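You operate a simulated robot arm through the tools that you are given. There is no shell and no other tool.

Carry out the task below with a simulated robot arm. There is one attempt and no reset: what you move stays moved.

Task
Swap in the grey end bell and lock its timing at 20 degrees.
Fine: free the lock slide first; the other end bell goes on the clear part of the bench. Set down upright: what you pick out.

It is judged by the outcome, as a careful person would: the job done as asked, and still so three seconds after it is handed in. It fails if anything else is knocked over, pushed out of place, dropped, spilled or broken.

Robot
A 6-joint arm with a two-finger gripper, fixed in place. Base frame: the origin is at the foot of the arm, x ahead of it, y to its left, z up; the work surface is at about z = 0.84. Readings come in m, degrees, newtons and seconds.
With the tool pointing down near the work surface it reaches from about 0.12 to 0.68 m from the base axis. Its first joint turns from -66.0 to 66.0 degrees. Payload 2.45 kg.
The tool frame sits at the grasp point between the pads (the TCP): z along the fingers, y along the line on which they close. The tips reach 0.03 m beyond it. The gripper opens to 0.106 m. The gripper's body begins 0.079 m behind the TCP.
Orientation is that of the tool frame in the base frame, as [roll, pitch, yaw] about the fixed x, y, z axes, in that order (R = Rz(yaw) Ry(pitch) Rx(roll)). With the fingers straight down and closing along the base's y, the tool's x points along the base's -x, its y along +y and its z along -z.

Tools
- The arm moves only by the tool move_arm. Its argument "deltas" is a list of rows, each a list of 3 entries, a list of its own where there are three numbers: the shift along the base's x, y, z in units of 150 mm (1.0 is 150 mm), then the turn, a rotation vector about the base's x, y, z in units of 45 degrees (1.0 is 45 degrees), then the gripper command, from -1 (shut) to 1 (fully open), values between in proportion. In form: [[[x, y, z], [ax, ay, az], grip], ...]. A call has 1 to 20 rows; each row is the pose to reach, as a shift and turn from the pose commanded when the call began. A call with a number of a shift or a turn outside -1 to 1 is refused whole. Rows are played at 5 a second. More than 0.05 m and 8.6 degrees between two rows, or a gripper value outside its range, and nothing of the call is played. A pose out of reach is approached as far as the arm can. The call stops where the force on the tool passes 40 N (or 10 N more than at its start, if that is more) or the arm is blocked; 0.2 s more then pass. Each finger travels about 0.153 m/s and halts on what it meets, pressing with about 42 N; the grip force reading is that of the motor and also rises with nothing between the fingers. The clock runs only during rows and for 0.2 s after the last one: add rows that repeat a pose to give the fingers time. It gives the time, the measured TCP pose, the force on the tool (base axes), the opening and the grip force at its end, in the units of the frame above (readings bear some noise), with the torque about the TCP (base axes, N m) and any sound that the robot's microphone picked up, and new pictures: "show" is both (left out), scene, wrist or none.
- Cameras (640 x 400 px; columns grow to the right, rows downward): "scene" is fixed at [0.0595, 0.4216, 1.395]; the picture's right is [-0.69, -0.72, 0.00], its down [-0.46, 0.44, -0.77] and it looks along [0.56, -0.53, -0.64] (base axes); focal length 299 px, centre (320, 200). "wrist" rides on the gripper at [0.076, -0.002, -0.106] in the tool frame; the picture's right is [0.02, 1.00, 0.00], its down [-0.78, 0.02, -0.62] and it looks along [-0.62, 0.01, 0.78] (tool axes); focal length 247 px, centre (320, 200). There is no depth. A picture from a camera that has moved, and an enlarged one, comes with that camera's place and axes in the base frame and with its lens.
- close_up(camera, box): a new picture of the part [left, top, right, bottom] of that camera's present view, enlarged. No time passes.
- hand_in(): hands the job in; it is judged then, once.

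Places have to be worked out from the pictures, the camera data and where the tool is seen. Open the gripper and draw the arm clear of the work before you hand the job in, unless the task says otherwise.

The tools are called after "Request:" as name(argument=value, ...) on one line, values as JSON. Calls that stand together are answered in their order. move_arm: Moves the arm, as the interface text tells. Its arguments: {"type":"object","properties":{"deltas":{"type":"array","items":{"type":"array"}},"show":{"type":"string","enum":["both","scene","wrist","none"]}},"required":["deltas"]} The other tools are called the same way: close_up (camera, box) takes an enlarged picture of a part of a camera's view; hand_in () hands the job in.

At the start:

```text
t: 0.0
position: [0.3454, 0.1042, 1.1832]
tool_rot: [179.9, 0.0, 180.0]
contact_force: [-0.3, -1.2, -0.6]
wrist_torque: [-0.02, -0.03, -0.02]
width: 0.1059
finger_force: 0.0
```

scene: 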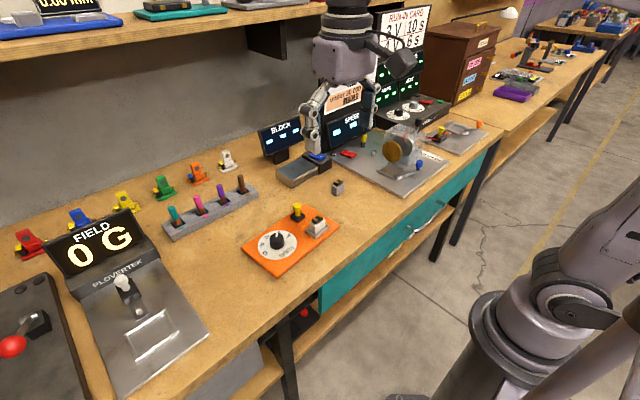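
wrist: 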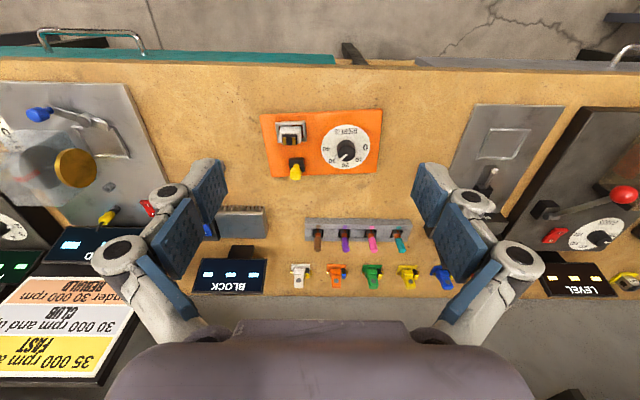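

The pictures show a bench with many fixtures: an orange timing plate with a dial, a row of coloured end bells, and a rack. I'll look at enlarged views before moving anything.

Request:
close_up(camera="scene", box=[230, 170, 390, 290])

Request:
close_up(camera="scene", box=[100, 130, 300, 260])

Request:
close_up(camera="scene", box=[260, 80, 500, 220])

Request:
close_up(camera="wrist", box=[240, 90, 420, 200])

Request:
close_up(camera="wrist", box=[180, 190, 460, 310])

```text
3.33 times, centred on (310, 230) of scene
camera zoom: at [0.0595, 0.4216, 1.395], right [-0.69, -0.72, 0.0], down [-0.46, 0.44, -0.77], along [0.56, -0.53, -0.64], focal length 997 px, centre (353, 100)
```

zoom: 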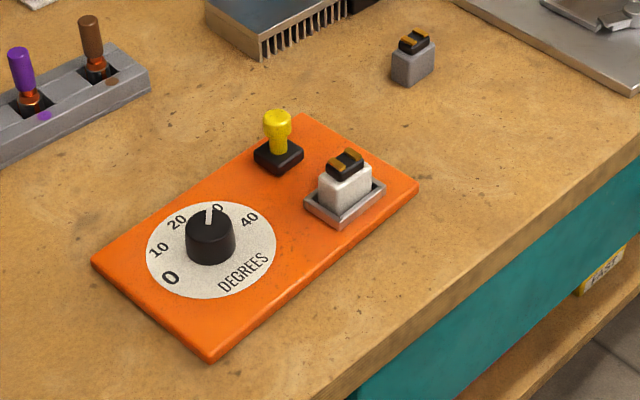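

```text
3.08 times, centred on (200, 195) of scene
camera zoom: at [0.0595, 0.4216, 1.395], right [-0.69, -0.72, 0.0], down [-0.46, 0.44, -0.77], along [0.56, -0.53, -0.64], focal length 920 px, centre (689, 215)
```

zoom: 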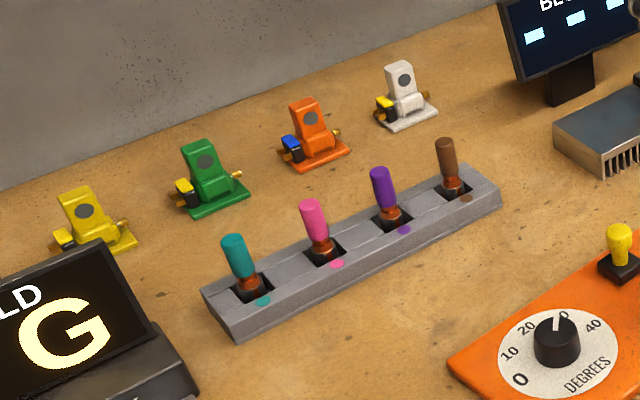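

```text
2.67 times, centred on (380, 150) of scene
camera zoom: at [0.0595, 0.4216, 1.395], right [-0.69, -0.72, 0.0], down [-0.46, 0.44, -0.77], along [0.56, -0.53, -0.64], focal length 798 px, centre (160, 333)
```

zoom: 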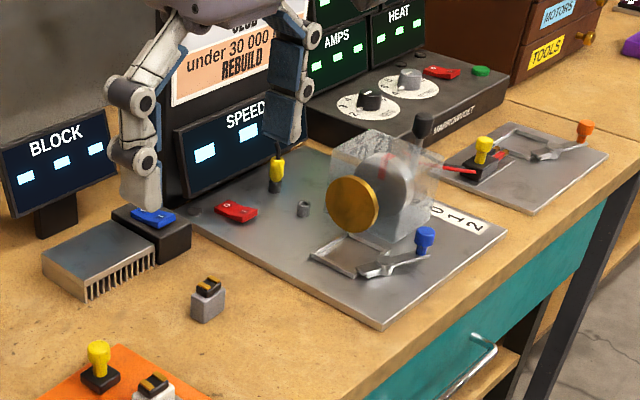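

```text
3.56 times, centred on (330, 145) of wrist
camera zoom: at [0.269, 0.1028, 1.2892], right [-0.02, 1.0, 0.0], down [0.78, 0.02, 0.62], along [0.62, 0.01, -0.78], focal length 878 px, centre (284, 396)
```

zoom: 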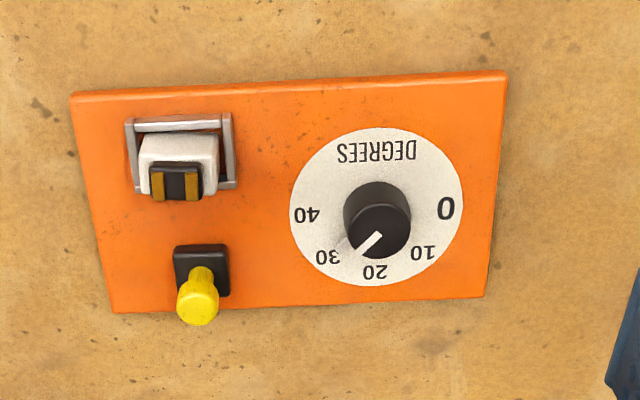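

```text
2.29 times, centred on (320, 250) of wrist
camera zoom: at [0.269, 0.1028, 1.2892], right [-0.02, 1.0, 0.0], down [0.78, 0.02, 0.62], along [0.62, 0.01, -0.78], focal length 564 px, centre (320, 86)
```

zoom: 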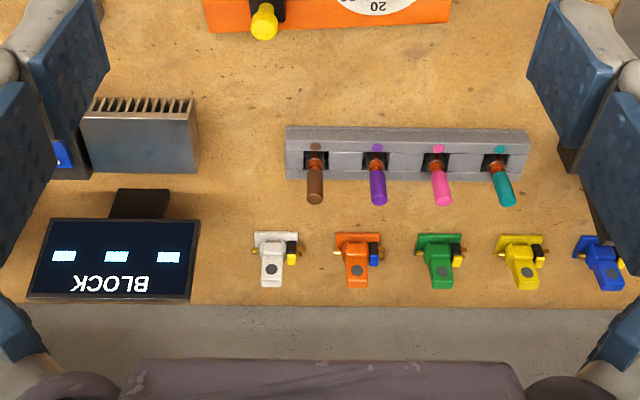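

The orange plate holds the dial (pointer between 20 and 30), a white bell in a tray, and a yellow-knobbed slide. The grey bell stands on the bench at about (0.54, -0.10). I'll lower the arm to look at the plate more closely with the wrist camera.

Request:
move_arm(deltas=[[[0, 0, -0.3], [0, 0, 0], 1], [[0, 0, -0.6], [0, 0, 0], 1], [[0, 0, -0.9], [0, 0, 0], 1], [[0, 0, -1.0], [0, 0, 0], 1]], show="both")

```text
t: 1.0
position: [0.3472, 0.1039, 1.0322]
tool_rot: [179.9, 0.0, -180.0]
contact_force: [0.0, -0.4, 0.2]
wrist_torque: [0.0, 0.01, 0.0]
width: 0.1058
finger_force: 0.1
camera wrist: at [0.2707, 0.1026, 1.1379], right [-0.02, 1.0, 0.0], down [0.78, 0.02, 0.62], along [0.62, 0.01, -0.78], focal length 247 px, centre (320, 200)
```

scene: 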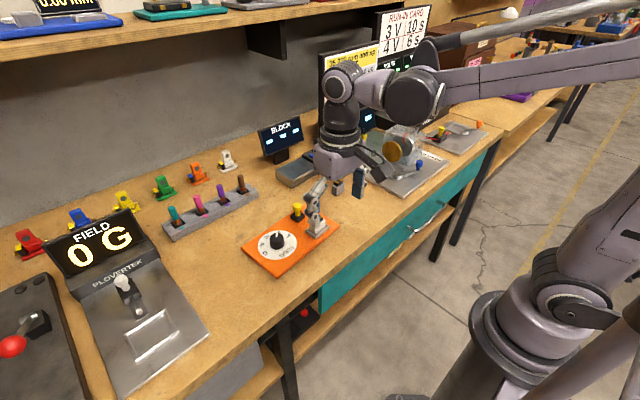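
wrist: 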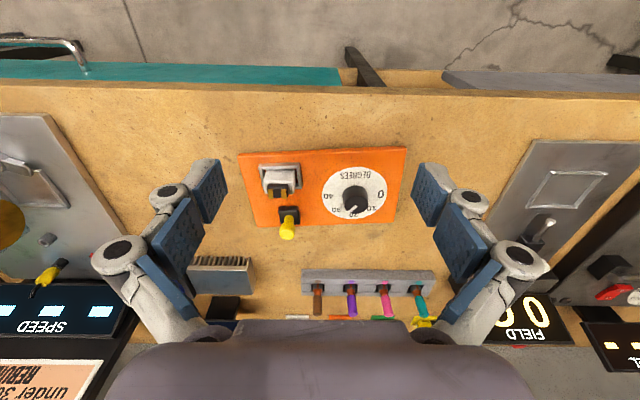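

The plate is centred in the wrist view now; I'll enlarge it to see how the slide, tray and dial are arranged.

Request:
close_up(camera="wrist", box=[235, 140, 415, 250])

Request:
close_up(camera="wrist", box=[245, 155, 325, 245])

Request:
close_up(camera="scene", box=[310, 160, 420, 220])

```text
3.56 times, centred on (325, 195) of wrist
camera zoom: at [0.2707, 0.1026, 1.1379], right [-0.02, 1.0, 0.0], down [0.78, 0.02, 0.62], along [0.62, 0.01, -0.78], focal length 878 px, centre (302, 218)
```

zoom: 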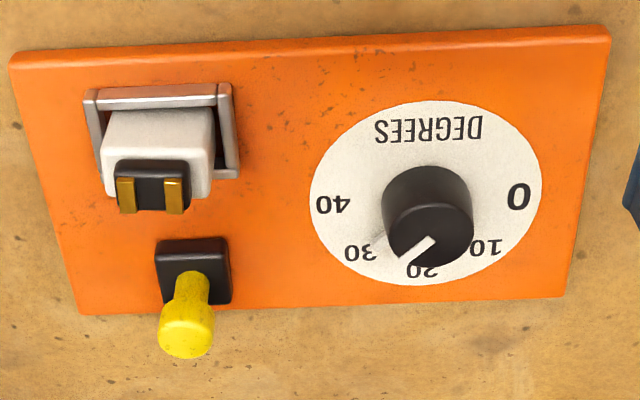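

```text
4.44 times, centred on (285, 200) of wrist
camera zoom: at [0.2707, 0.1026, 1.1379], right [-0.02, 1.0, 0.0], down [0.78, 0.02, 0.62], along [0.62, 0.01, -0.78], focal length 1098 px, centre (476, 200)
```

zoom: 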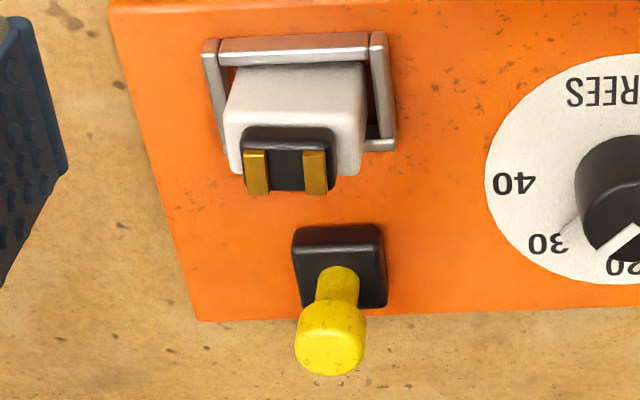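

```text
5.82 times, centred on (365, 190) of scene
camera zoom: at [0.0595, 0.4216, 1.395], right [-0.69, -0.72, 0.0], down [-0.46, 0.44, -0.77], along [0.56, -0.53, -0.64], focal length 1740 px, centre (58, 258)
```

zoom: 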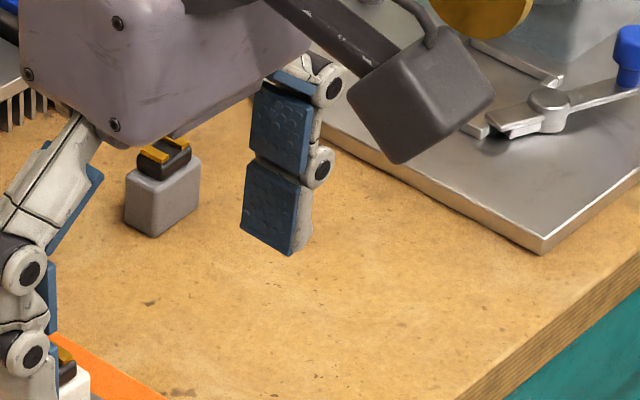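

The white bell sits in a steel frame, with the black slide block and yellow knob behind it at about (0.515, 0.061), and the dial runs 0 to 40 clockwise from +y through +x to -y. I'll move in closer to see which way the slide runs.

Request:
move_arm(deltas=[[[0.1, -0.14, -0.25], [0, 0, 0], 1], [[0.2, -0.28, -0.5], [0, 0, 0], 1], [[0.2, -0.28, -0.55], [0, 0, 0], 1]], show="wrist")

Request:
close_up(camera="wrist", box=[220, 160, 420, 300])

```text
t: 1.8
position: [0.3751, 0.0619, 0.9519]
tool_rot: [179.9, -0.1, 179.9]
contact_force: [0.1, 0.1, -0.5]
wrist_torque: [0.0, -0.01, -0.02]
width: 0.1058
finger_force: 0.0
camera wrist: at [0.2998, 0.0607, 1.0567], right [-0.02, 1.0, 0.0], down [0.78, 0.02, 0.62], along [0.62, 0.01, -0.78], focal length 247 px, centre (320, 200)
```

wrist: 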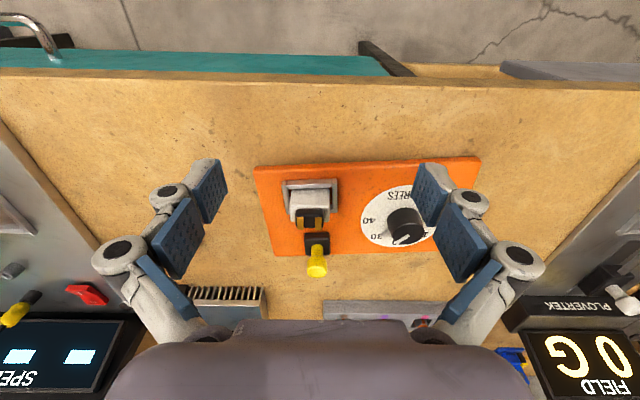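

```text
2.86 times, centred on (320, 230) of wrist
camera zoom: at [0.2998, 0.0607, 1.0567], right [-0.02, 1.0, 0.0], down [0.78, 0.02, 0.62], along [0.62, 0.01, -0.78], focal length 706 px, centre (320, 114)
```

zoom: 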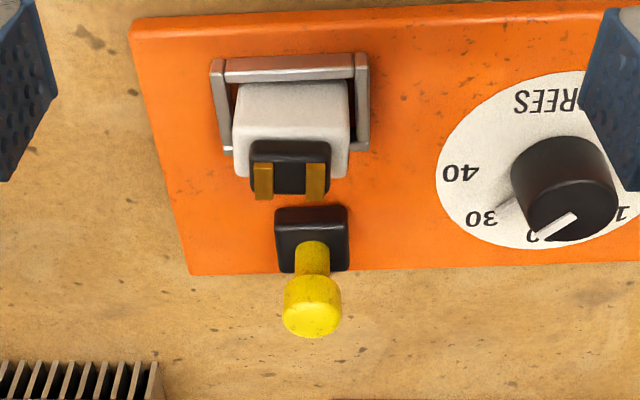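

I can't yet see the slide's track from here. I'll enlarge the similar yellow-knobbed slide on the right-hand plate for comparison, and look at this one from the scene camera.

Request:
close_up(camera="scene", box=[420, 110, 500, 160])

Request:
close_up(camera="scene", box=[270, 190, 340, 240])

Request:
close_up(camera="wrist", box=[280, 170, 360, 290])

```text
8.00 times, centred on (460, 135) of scene
camera zoom: at [0.0595, 0.4216, 1.395], right [-0.69, -0.72, 0.0], down [-0.46, 0.44, -0.77], along [0.56, -0.53, -0.64], focal length 2393 px, centre (-800, 720)
```

zoom: 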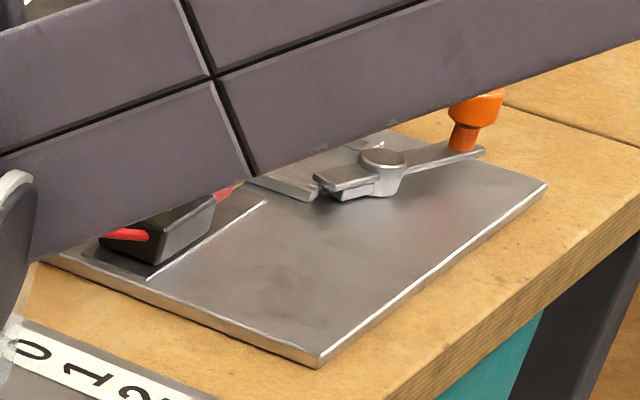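

```text
8.00 times, centred on (305, 215) of scene
camera zoom: at [0.0595, 0.4216, 1.395], right [-0.69, -0.72, 0.0], down [-0.46, 0.44, -0.77], along [0.56, -0.53, -0.64], focal length 2393 px, centre (440, 80)
```

zoom: 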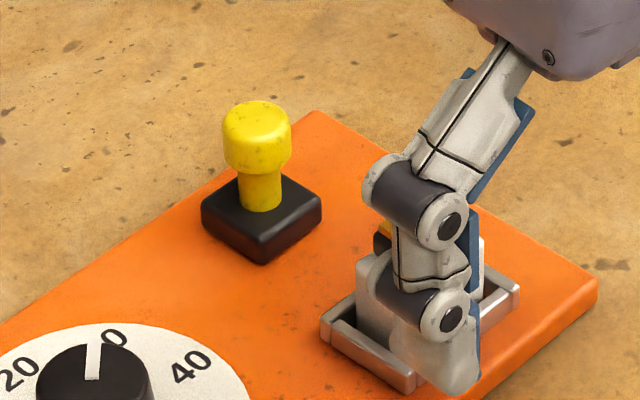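

```text
3.33 times, centred on (320, 230) of wrist
camera zoom: at [0.2998, 0.0607, 1.0567], right [-0.02, 1.0, 0.0], down [0.78, 0.02, 0.62], along [0.62, 0.01, -0.78], focal length 823 px, centre (320, 100)
```

zoom: 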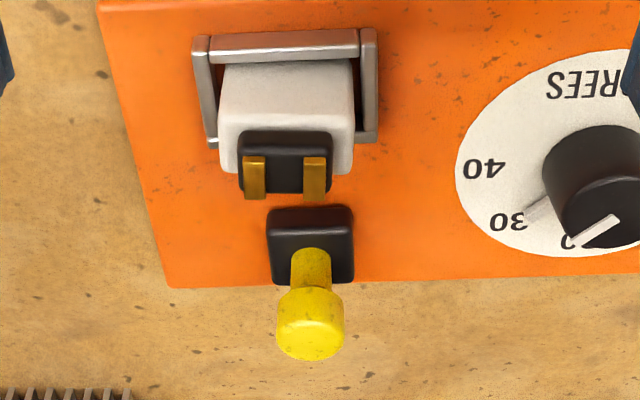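

The slide block looks about 28 mm square with a 22 mm yellow knob whose top is near z = 0.897. I'll move above the knob with the gripper turned to match the plate (about 3.7 degrees) and partly closed, then check alignment.

Request:
move_arm(deltas=[[[0.25, 0, 0], [0, 0, 0.03], 0.4], [[0.55, 0, 0], [0, 0, 0.06], 0], [[0.85, 0, 0], [0, 0, 0.082], -0.06], [[0.97, -0.005, 0], [0, 0, 0.082], -0.06], [[0.97, -0.005, 0], [0, 0, 0.082], -0.06]], show="both")

Request:
close_up(camera="wrist", box=[220, 80, 420, 220])

Request:
close_up(camera="scene", box=[240, 160, 360, 280])

```text
t: 3.0
position: [0.5216, 0.0615, 0.9521]
tool_rot: [179.9, -0.1, -176.3]
contact_force: [-0.7, -0.8, -0.3]
wrist_torque: [0.01, -0.01, 0.01]
width: 0.0496
finger_force: 0.0
camera wrist: at [0.4465, 0.0553, 1.058], right [-0.09, 1.0, 0.0], down [0.78, 0.07, 0.62], along [0.62, 0.05, -0.78], focal length 247 px, centre (320, 200)
```

scene: 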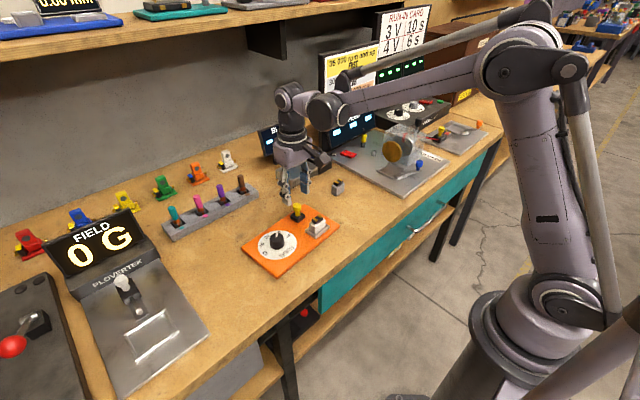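
wrist: 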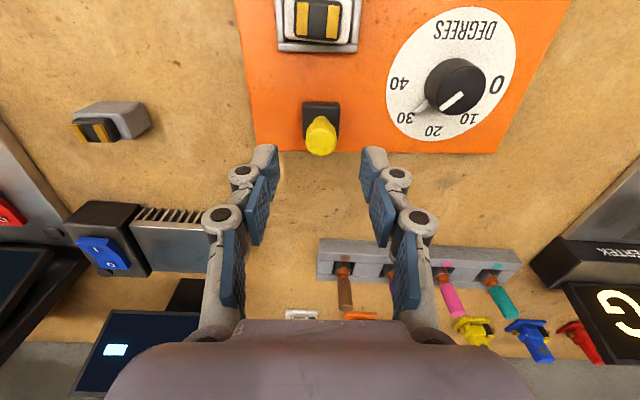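

```text
2.86 times, centred on (320, 150) of wrist
camera zoom: at [0.4465, 0.0553, 1.058], right [-0.09, 1.0, 0.0], down [0.78, 0.07, 0.62], along [0.62, 0.05, -0.78], focal length 706 px, centre (320, 343)
```

zoom: 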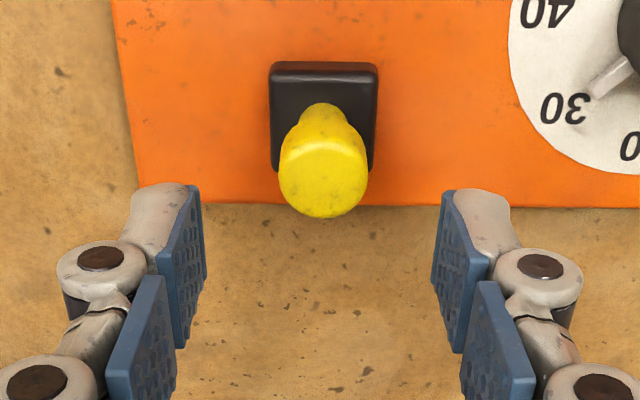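

```text
3.33 times, centred on (300, 220) of scene
camera zoom: at [0.0595, 0.4216, 1.395], right [-0.69, -0.72, 0.0], down [-0.46, 0.44, -0.77], along [0.56, -0.53, -0.64], focal length 997 px, centre (387, 133)
```

zoom: 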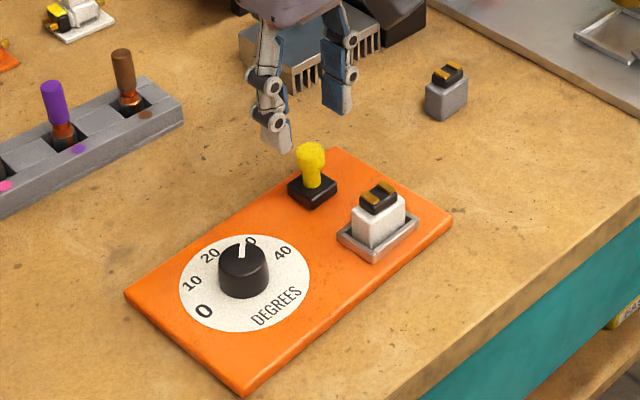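

The view shows a faint bar on the dial near 30 next to the dial knob. I'll zoom in on the dial, both bells and the slide from this angle.

Request:
close_up(camera="wrist", box=[380, 0, 520, 150])

Request:
close_up(camera="wrist", box=[260, 0, 380, 80])

Request:
close_up(camera="wrist", box=[50, 80, 170, 160])

Request:
close_up(camera="scene", box=[300, 170, 350, 245])

```text
2.67 times, centred on (450, 75) of wrist
camera zoom: at [0.4465, 0.0553, 1.058], right [-0.09, 1.0, 0.0], down [0.78, 0.07, 0.62], along [0.62, 0.05, -0.78], focal length 659 px, centre (-27, 533)
```

zoom: 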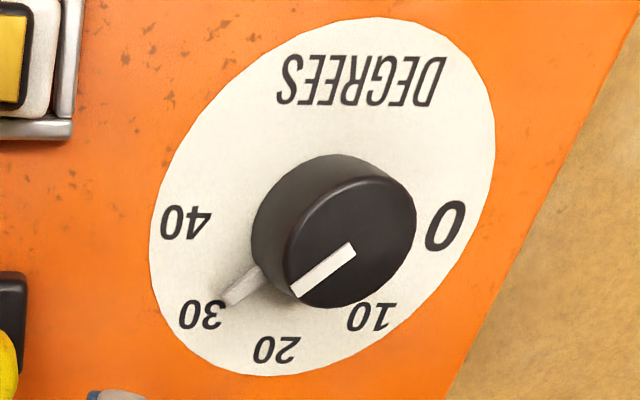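

```text
5.00 times, centred on (320, 40) of wrist
camera zoom: at [0.4465, 0.0553, 1.058], right [-0.09, 1.0, 0.0], down [0.78, 0.07, 0.62], along [0.62, 0.05, -0.78], focal length 1235 px, centre (320, 1000)
```

zoom: 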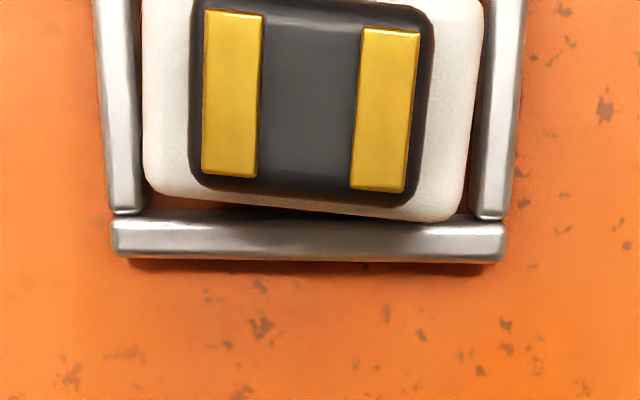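

```text
5.00 times, centred on (110, 120) of wrist
camera zoom: at [0.4465, 0.0553, 1.058], right [-0.09, 1.0, 0.0], down [0.78, 0.07, 0.62], along [0.62, 0.05, -0.78], focal length 1235 px, centre (1370, 600)
```

zoom: 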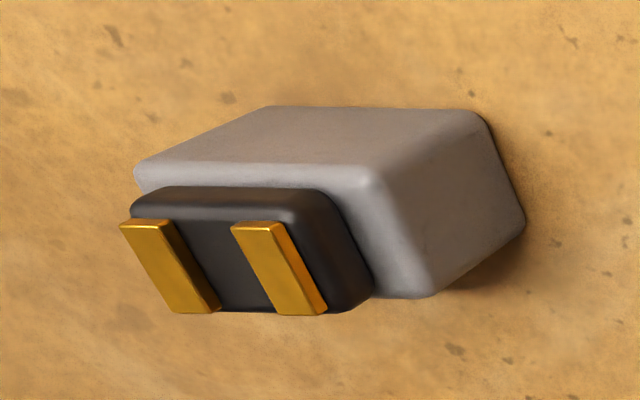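

```text
5.33 times, centred on (325, 208) of scene
camera zoom: at [0.0595, 0.4216, 1.395], right [-0.69, -0.72, 0.0], down [-0.46, 0.44, -0.77], along [0.56, -0.53, -0.64], focal length 1595 px, centre (293, 160)
```

zoom: 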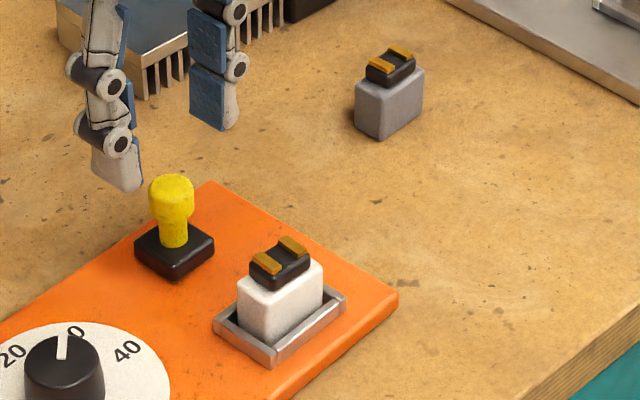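

Working out the 3D positions puts the dial axis at about (0.486, 0.158), with the pointer at 30, so it needs a 45° counter-clockwise turn to reach 20. The slide knob is centred at about (0.523, 0.062), directly under the tool, so I'll lower around it with a 40 mm opening.

Request:
move_arm(deltas=[[[0.005, 0, -0.1], [0, 0, 0], -0.2], [[0.008, 0, -0.2], [0, 0, 0], -0.25], [[0.008, 0, -0.3], [0, 0, 0], -0.25], [[0.008, 0, -0.31], [0, 0, 0], -0.25]], show="both")

Request:
close_up(camera="wrist", box=[220, 80, 420, 240])

Request:
close_up(camera="scene", box=[260, 170, 350, 245])

```text
t: 4.0
position: [0.5224, 0.0613, 0.9036]
tool_rot: [179.9, 0.0, -176.3]
contact_force: [0.7, -1.0, 0.0]
wrist_torque: [-0.02, 0.02, 0.02]
width: 0.0399
finger_force: 0.0
camera wrist: at [0.4459, 0.0551, 1.0109], right [-0.09, 1.0, 0.0], down [0.78, 0.07, 0.62], along [0.62, 0.05, -0.78], focal length 247 px, centre (320, 200)
```

scene: 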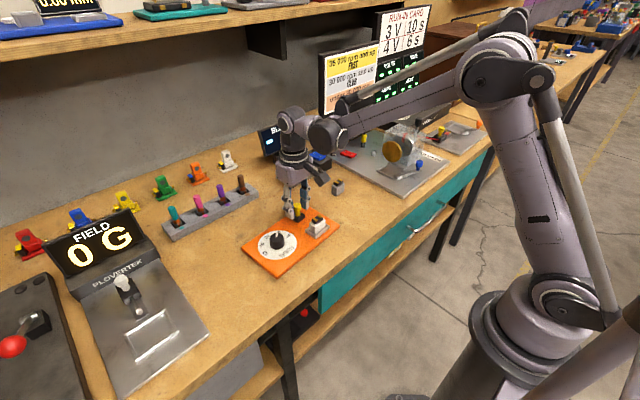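
wrist: 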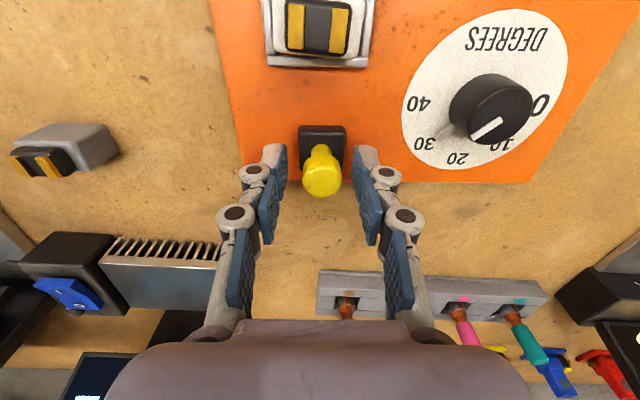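

```text
2.50 times, centred on (320, 160) of wrist
camera zoom: at [0.4459, 0.0551, 1.0109], right [-0.09, 1.0, 0.0], down [0.78, 0.07, 0.62], along [0.62, 0.05, -0.78], focal length 617 px, centre (320, 300)
```

zoom: 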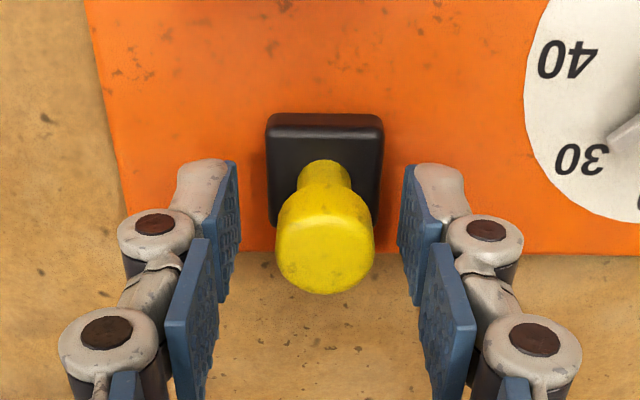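

```text
5.33 times, centred on (305, 208) of scene
camera zoom: at [0.0595, 0.4216, 1.395], right [-0.69, -0.72, 0.0], down [-0.46, 0.44, -0.77], along [0.56, -0.53, -0.64], focal length 1595 px, centre (400, 160)
```

zoom: 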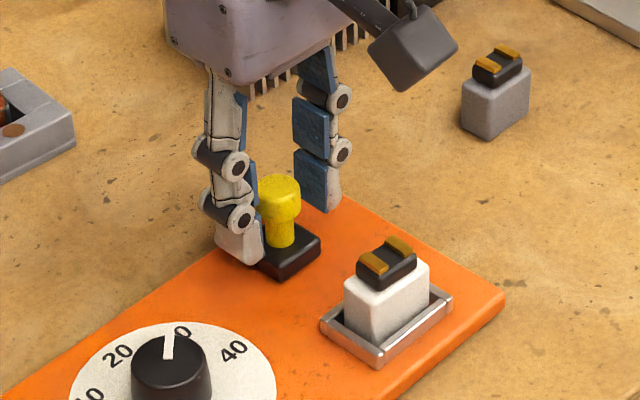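

The knob is centred between the pads. I'll close on it and read the forces.

Request:
move_arm(deltas=[[[0, 0, 0], [0, 0, 0], -0.4], [[0, 0, 0], [0, 0, 0], -0.55], [[0, 0, 0], [0, 0, 0], -0.65], [[0, 0, 0], [0, 0, 0], -0.65]], show="wrist")

```text
t: 5.0
position: [0.5215, 0.0614, 0.9053]
tool_rot: [179.9, 0.0, -176.3]
contact_force: [-0.1, 1.7, -0.2]
wrist_torque: [0.07, -0.01, -0.02]
width: 0.0213
finger_force: 42.0
camera wrist: at [0.4459, 0.0552, 1.011], right [-0.09, 1.0, 0.0], down [0.78, 0.07, 0.62], along [0.62, 0.05, -0.78], focal length 247 px, centre (320, 200)
```

wrist: 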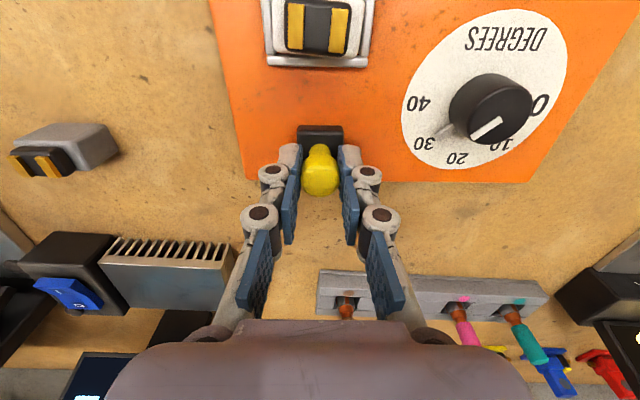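

The knob is gripped at 21 mm. I'll nudge it 4 mm along the plate's +x direction, away from the bell, to see whether it moves freely.

Request:
move_arm(deltas=[[[0.007, 0, 0], [0, 0, 0], -0.65], [[0.014, 0.001, 0], [0, 0, 0], -0.65], [[0.02, 0.0013, 0], [0, 0, 0], -0.65], [[0.027, 0.0018, 0], [0, 0, 0], -0.65]], show="none")

```text
t: 6.0
position: [0.5238, 0.0615, 0.9053]
tool_rot: [180.0, -0.2, -176.4]
contact_force: [-18.4, 0.1, 19.8]
wrist_torque: [0.0, 0.36, -0.02]
width: 0.0208
finger_force: 42.4
```

Pushing +x gives about 18 N of resistance and little movement. I'll go back and try -x, towards the bell.

Request:
move_arm(deltas=[[[-0.014, -0.001, 0], [0, 0, 0], -0.65], [[-0.027, -0.0018, 0], [0, 0, 0], -0.65], [[-0.027, -0.0018, 0], [0, 0, 0], -0.65]], show="none")

Request:
move_arm(deltas=[[[-0.007, 0, 0], [0, 0, 0], -0.65], [[-0.014, -0.001, 0], [0, 0, 0], -0.65], [[-0.02, -0.0013, 0], [0, 0, 0], -0.65], [[-0.027, -0.0018, 0], [0, 0, 0], -0.65]], show="none")

```text
t: 6.8
position: [0.5233, 0.0628, 0.9039]
tool_rot: [179.9, 0.4, -176.2]
contact_force: [13.9, 0.6, 28.2]
wrist_torque: [0.02, -0.27, -0.03]
width: 0.0211
finger_force: 42.5
```

```text
t: 7.8
position: [0.5176, 0.0614, 0.9025]
tool_rot: [179.8, 0.1, -176.2]
contact_force: [10.6, 1.2, 0.4]
wrist_torque: [0.03, -0.53, -0.12]
width: 0.0211
finger_force: 41.4
```

Going -x, the tool moved about 5 mm with about 10 N of force. I'll check the pictures to see whether the block moved or the pads slipped.

Request:
close_up(camera="wrist", box=[220, 80, 420, 240])

Request:
close_up(camera="scene", box=[260, 170, 350, 245])

```text
2.50 times, centred on (320, 160) of wrist
camera zoom: at [0.442, 0.0547, 1.0093], right [-0.09, 1.0, 0.0], down [0.78, 0.07, 0.62], along [0.62, 0.05, -0.78], focal length 617 px, centre (320, 300)
```

zoom: 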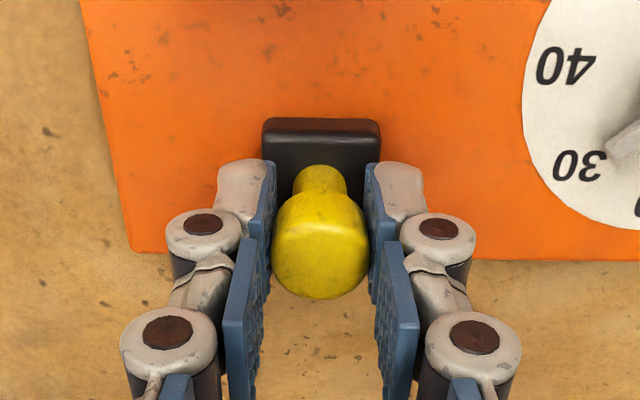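

```text
5.33 times, centred on (305, 208) of scene
camera zoom: at [0.0597, 0.4216, 1.395], right [-0.69, -0.72, 0.0], down [-0.46, 0.44, -0.77], along [0.56, -0.53, -0.64], focal length 1595 px, centre (400, 160)
```

zoom: 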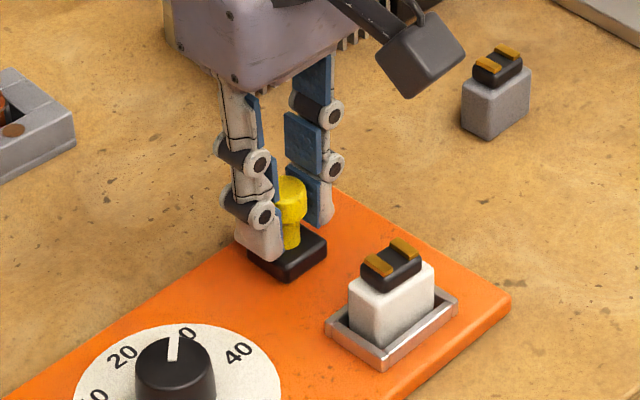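

Compared with the earlier close-up, the plate itself shifted about 2.5 mm towards -x, while the grey bell and rack did not. So the plate is not fixed, and x is not the slide's direction. I'll push it back +x by the same amount and check before trying y.

Request:
move_arm(deltas=[[[0.01, 0.001, 0], [0, 0, 0], -0.65], [[0.02, 0.002, 0], [0, 0, 0], -0.65], [[0.03, 0.003, 0], [0, 0, 0], -0.65], [[0.035, 0.004, 0], [0, 0, 0], -0.65]], show="none")

Request:
close_up(camera="scene", box=[260, 170, 350, 245])

```text
t: 8.8
position: [0.5213, 0.0623, 0.9043]
tool_rot: [179.9, 0.0, -176.2]
contact_force: [-2.8, 1.0, 0.6]
wrist_torque: [0.07, 0.13, 0.29]
width: 0.021
finger_force: 41.3
```

```text
5.33 times, centred on (305, 208) of scene
camera zoom: at [0.0596, 0.4216, 1.395], right [-0.69, -0.72, 0.0], down [-0.46, 0.44, -0.77], along [0.56, -0.53, -0.64], focal length 1595 px, centre (400, 160)
```

zoom: 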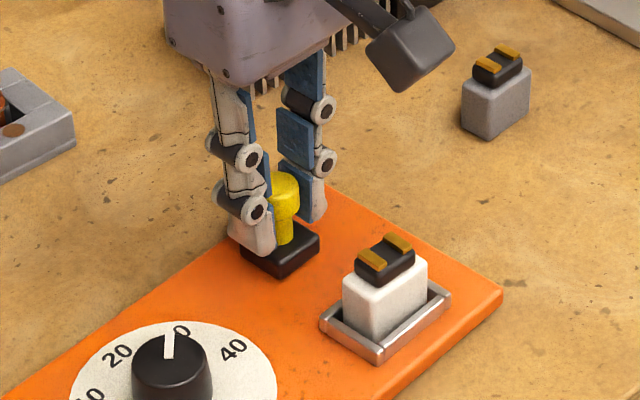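

The plate is back within about 1 mm. Now I'll try the y direction, 4 mm towards the dial.

Request:
move_arm(deltas=[[[0, 0.007, 0], [0, 0, 0], -0.65], [[-0.001, 0.014, 0], [0, 0, 0], -0.65], [[-0.0014, 0.02, 0], [0, 0, 0], -0.65], [[-0.0018, 0.027, 0], [0, 0, 0], -0.65]], show="none")

Request:
close_up(camera="scene", box=[260, 170, 350, 245])

```text
t: 9.8
position: [0.5242, 0.0653, 0.9047]
tool_rot: [179.9, 0.2, -176.4]
contact_force: [3.0, -5.6, 0.7]
wrist_torque: [-0.1, 0.36, 0.05]
width: 0.0209
finger_force: 42.7
```

```text
5.33 times, centred on (305, 208) of scene
camera zoom: at [0.0597, 0.4215, 1.3951], right [-0.69, -0.72, 0.0], down [-0.46, 0.44, -0.77], along [0.56, -0.53, -0.64], focal length 1595 px, centre (400, 160)
```

zoom: 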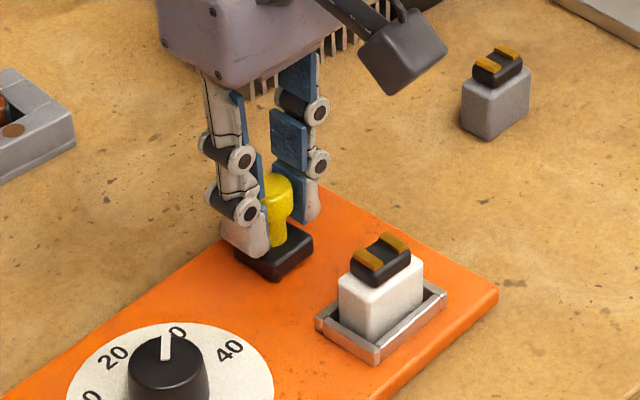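

The plate again followed by about 2 mm at under 6 N, with no clear movement of the block on the plate. I'll go back and try -y, then compare block and plate positions.

Request:
move_arm(deltas=[[[0, -0.01, 0], [0, 0, 0], -0.65], [[0.001, -0.02, 0], [0, 0, 0], -0.65], [[0.002, -0.03, 0], [0, 0, 0], -0.65], [[0.002, -0.036, 0], [0, 0, 0], -0.65]], show="none")

Request:
close_up(camera="scene", box=[260, 170, 350, 245])

Request:
close_up(camera="wrist", box=[220, 80, 420, 240])

```text
t: 10.8
position: [0.524, 0.0607, 0.9024]
tool_rot: [179.9, 0.2, -176.2]
contact_force: [10.4, 1.3, 11.0]
wrist_torque: [0.16, -1.03, 0.02]
width: 0.0213
finger_force: 42.2
```

```text
5.33 times, centred on (305, 208) of scene
camera zoom: at [0.0595, 0.4216, 1.395], right [-0.69, -0.72, 0.0], down [-0.46, 0.44, -0.77], along [0.56, -0.53, -0.64], focal length 1595 px, centre (400, 160)
```

zoom: 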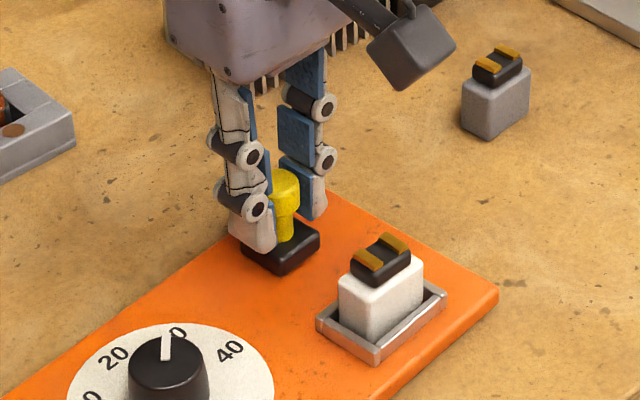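

```text
2.50 times, centred on (320, 160) of wrist
camera zoom: at [0.448, 0.0537, 1.0095], right [-0.09, 1.0, 0.0], down [0.78, 0.07, 0.62], along [0.62, 0.06, -0.78], focal length 617 px, centre (320, 300)
```

zoom: 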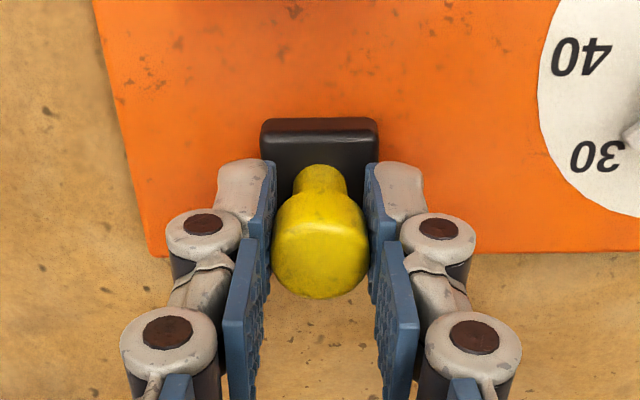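

This time the plate stayed put and the block moved -y along it, so the slide runs along the plate's y: locked towards the dial, free away from it. I'll relax the grip so as not to drag the plate, and push the knob in -y with one finger.

Request:
move_arm(deltas=[[[0, 0, 0], [0, 0, 0], -0.5], [[0, 0, 0], [0, 0, 0], -0.4], [[0, 0, 0], [0, 0, 0], -0.4], [[0, 0, 0], [0, 0, 0], -0.4]], show="wrist")

Request:
close_up(camera="scene", box=[230, 170, 350, 280])

Request:
close_up(camera="wrist", box=[220, 80, 420, 240])

```text
t: 11.8
position: [0.5232, 0.0605, 0.9033]
tool_rot: [179.9, 0.0, -176.3]
contact_force: [-0.4, -0.5, 0.1]
wrist_torque: [-0.03, -0.02, 0.0]
width: 0.0321
finger_force: 0.0
camera wrist: at [0.4477, 0.0536, 1.0095], right [-0.09, 1.0, 0.0], down [0.78, 0.07, 0.62], along [0.62, 0.05, -0.78], focal length 247 px, centre (320, 200)
```

wrist: 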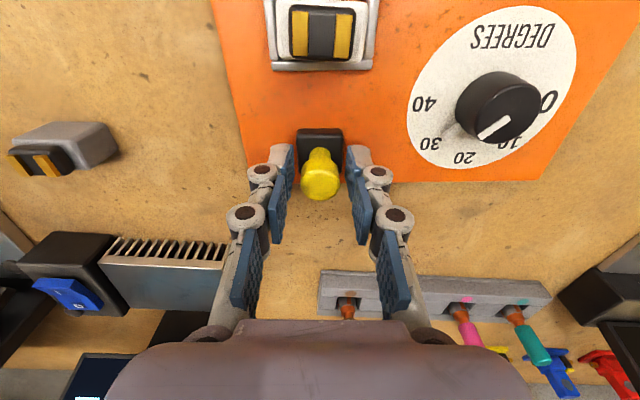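

```text
3.64 times, centred on (290, 225) of scene
camera zoom: at [0.0595, 0.4216, 1.395], right [-0.69, -0.72, 0.0], down [-0.46, 0.44, -0.77], along [0.56, -0.53, -0.64], focal length 1088 px, centre (429, 109)
```

zoom: 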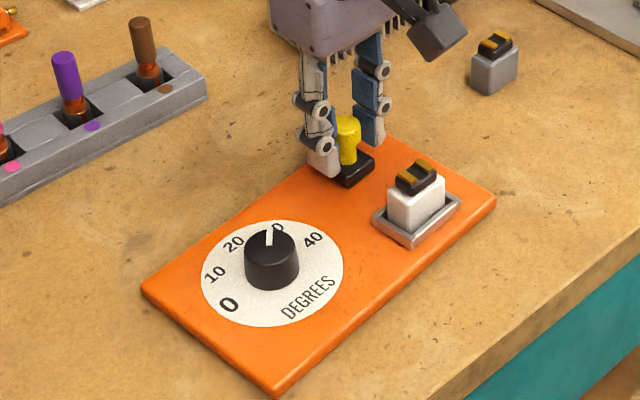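

```text
2.50 times, centred on (320, 160) of wrist
camera zoom: at [0.4477, 0.0536, 1.0095], right [-0.09, 1.0, 0.0], down [0.78, 0.07, 0.62], along [0.62, 0.05, -0.78], focal length 617 px, centre (320, 300)
```

zoom: 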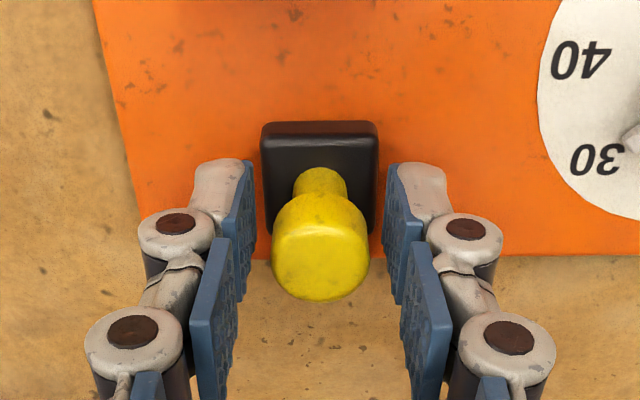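

Forces are back to zero. Now I'll push the knob gently towards -y with the +y finger in 2 mm steps.

Request:
move_arm(deltas=[[[0.001, -0.02, 0], [0, 0, 0], -0.4], [[0.002, -0.035, 0], [0, 0, 0], -0.4], [[0.003, -0.05, 0], [0, 0, 0], -0.4], [[0.004, -0.06, 0], [0, 0, 0], -0.4], [[0.005, -0.07, 0], [0, 0, 0], -0.4], [[0.005, -0.08, 0], [0, 0, 0], -0.4]], show="none")

Request:
close_up(camera="scene", box=[230, 170, 350, 280])

Request:
close_up(camera="wrist", box=[220, 80, 420, 240])

```text
t: 13.2
position: [0.5245, 0.0491, 0.9042]
tool_rot: [179.9, 0.0, -176.2]
contact_force: [-1.4, 0.6, 0.2]
wrist_torque: [0.02, 0.0, 0.0]
width: 0.0318
finger_force: 0.6
```

```text
3.64 times, centred on (290, 225) of scene
camera zoom: at [0.0595, 0.4216, 1.395], right [-0.69, -0.72, 0.0], down [-0.46, 0.44, -0.77], along [0.56, -0.53, -0.64], focal length 1088 px, centre (429, 109)
```

zoom: 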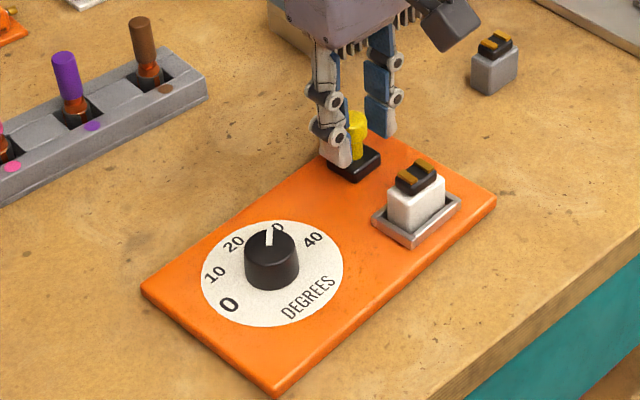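

```text
2.50 times, centred on (320, 160) of wrist
camera zoom: at [0.4483, 0.0419, 1.0103], right [-0.09, 1.0, 0.0], down [0.78, 0.07, 0.62], along [0.62, 0.05, -0.78], focal length 617 px, centre (320, 300)
```

zoom: 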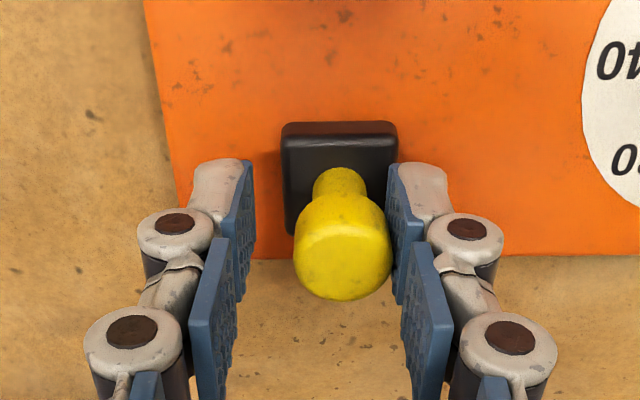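

The block moved -y with almost no force and the plate stayed still. I'll continue pushing another 8 mm.

Request:
move_arm(deltas=[[[0.001, -0.013, 0], [0, 0, 0], -0.4], [[0.002, -0.026, 0], [0, 0, 0], -0.4], [[0.003, -0.04, 0], [0, 0, 0], -0.4], [[0.003, -0.053, 0], [0, 0, 0], -0.4]], show="none")

Request:
close_up(camera="scene", box=[230, 170, 350, 280])

Request:
close_up(camera="wrist", box=[220, 80, 420, 240])

```text
t: 14.2
position: [0.5248, 0.0397, 0.9039]
tool_rot: [179.9, 0.0, -176.3]
contact_force: [-0.6, 0.2, 0.1]
wrist_torque: [0.05, 0.03, 0.02]
width: 0.0321
finger_force: 0.3
```

```text
3.64 times, centred on (290, 225) of scene
camera zoom: at [0.0595, 0.4216, 1.395], right [-0.69, -0.72, 0.0], down [-0.46, 0.44, -0.77], along [0.56, -0.53, -0.64], focal length 1088 px, centre (429, 109)
```

zoom: 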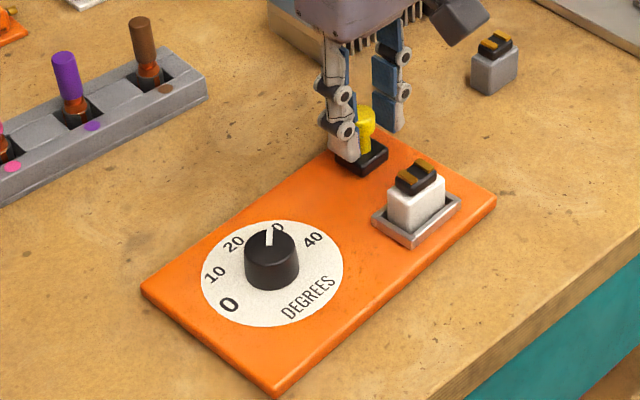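

```text
2.50 times, centred on (320, 160) of wrist
camera zoom: at [0.449, 0.0337, 1.0103], right [-0.09, 1.0, 0.0], down [0.78, 0.07, 0.62], along [0.62, 0.05, -0.78], focal length 617 px, centre (320, 300)
```

zoom: 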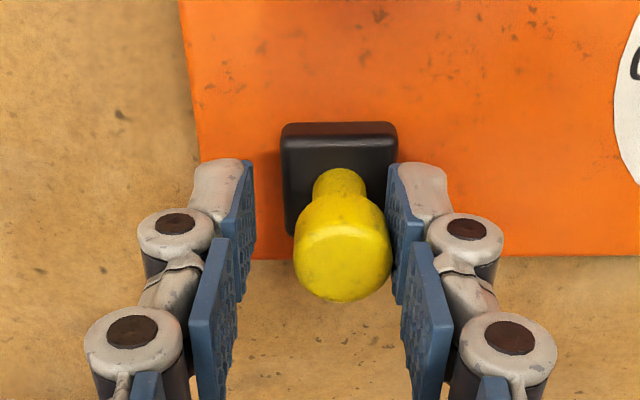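

Still no resistance; the block has travelled about 17 mm. I'll keep pushing in small steps until I reach the stop.

Request:
move_arm(deltas=[[[0.001, -0.013, 0], [0, 0, 0], -0.4], [[0.002, -0.026, 0], [0, 0, 0], -0.4], [[0.002, -0.033, 0], [0, 0, 0], -0.4]], show="none")

Request:
close_up(camera="scene", box=[230, 170, 350, 280])

```text
t: 15.0
position: [0.5251, 0.0347, 0.9035]
tool_rot: [179.9, 0.0, -176.4]
contact_force: [0.0, -0.3, 0.1]
wrist_torque: [0.0, -0.03, 0.04]
width: 0.0319
finger_force: 0.1
```

```text
3.64 times, centred on (290, 225) of scene
camera zoom: at [0.0595, 0.4216, 1.395], right [-0.69, -0.72, 0.0], down [-0.46, 0.44, -0.77], along [0.56, -0.53, -0.64], focal length 1088 px, centre (429, 109)
```

zoom: 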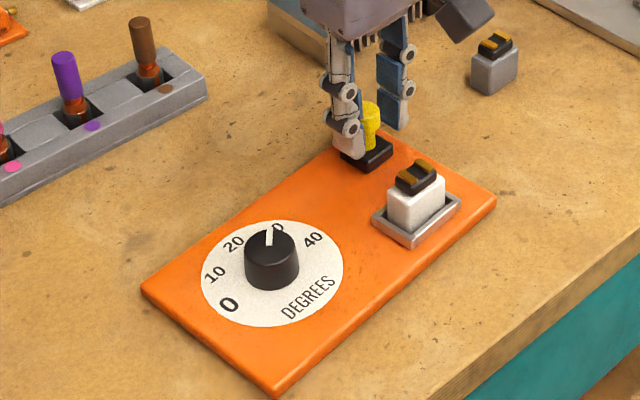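

Still free-moving and no plate motion. I'll push another 4 mm and check the force.

Request:
move_arm(deltas=[[[0.001, -0.013, 0], [0, 0, 0], -0.4], [[0.002, -0.027, 0], [0, 0, 0], -0.4], [[0.002, -0.027, 0], [0, 0, 0], -0.4]], show="none")

Request:
close_up(camera="scene", box=[230, 170, 350, 280])

Request:
close_up(camera="wrist", box=[220, 80, 420, 240])

```text
t: 15.8
position: [0.5248, 0.0333, 0.9036]
tool_rot: [179.8, 0.0, -176.3]
contact_force: [-1.0, 7.3, -3.8]
wrist_torque: [0.15, 0.05, 0.0]
width: 0.0366
finger_force: 3.7
```

```text
3.64 times, centred on (290, 225) of scene
camera zoom: at [0.0595, 0.4218, 1.395], right [-0.69, -0.72, 0.0], down [-0.46, 0.44, -0.77], along [0.56, -0.53, -0.64], focal length 1088 px, centre (429, 109)
```

zoom: 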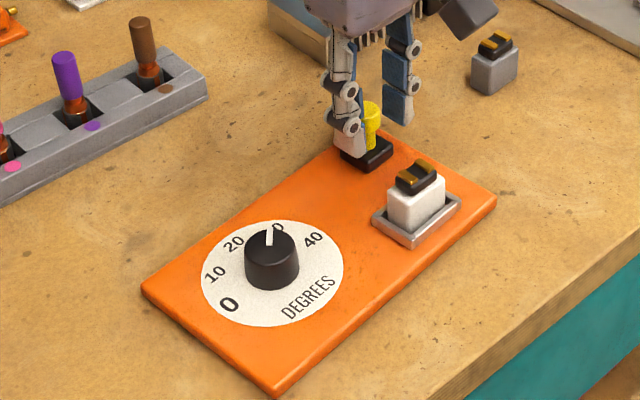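

```text
2.50 times, centred on (320, 160) of wrist
camera zoom: at [0.4493, 0.0256, 1.0105], right [-0.09, 1.0, 0.0], down [0.78, 0.07, 0.62], along [0.62, 0.06, -0.78], focal length 617 px, centre (320, 300)
```

zoom: 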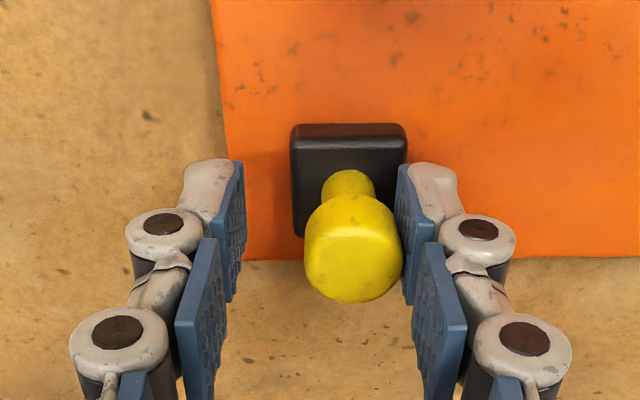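

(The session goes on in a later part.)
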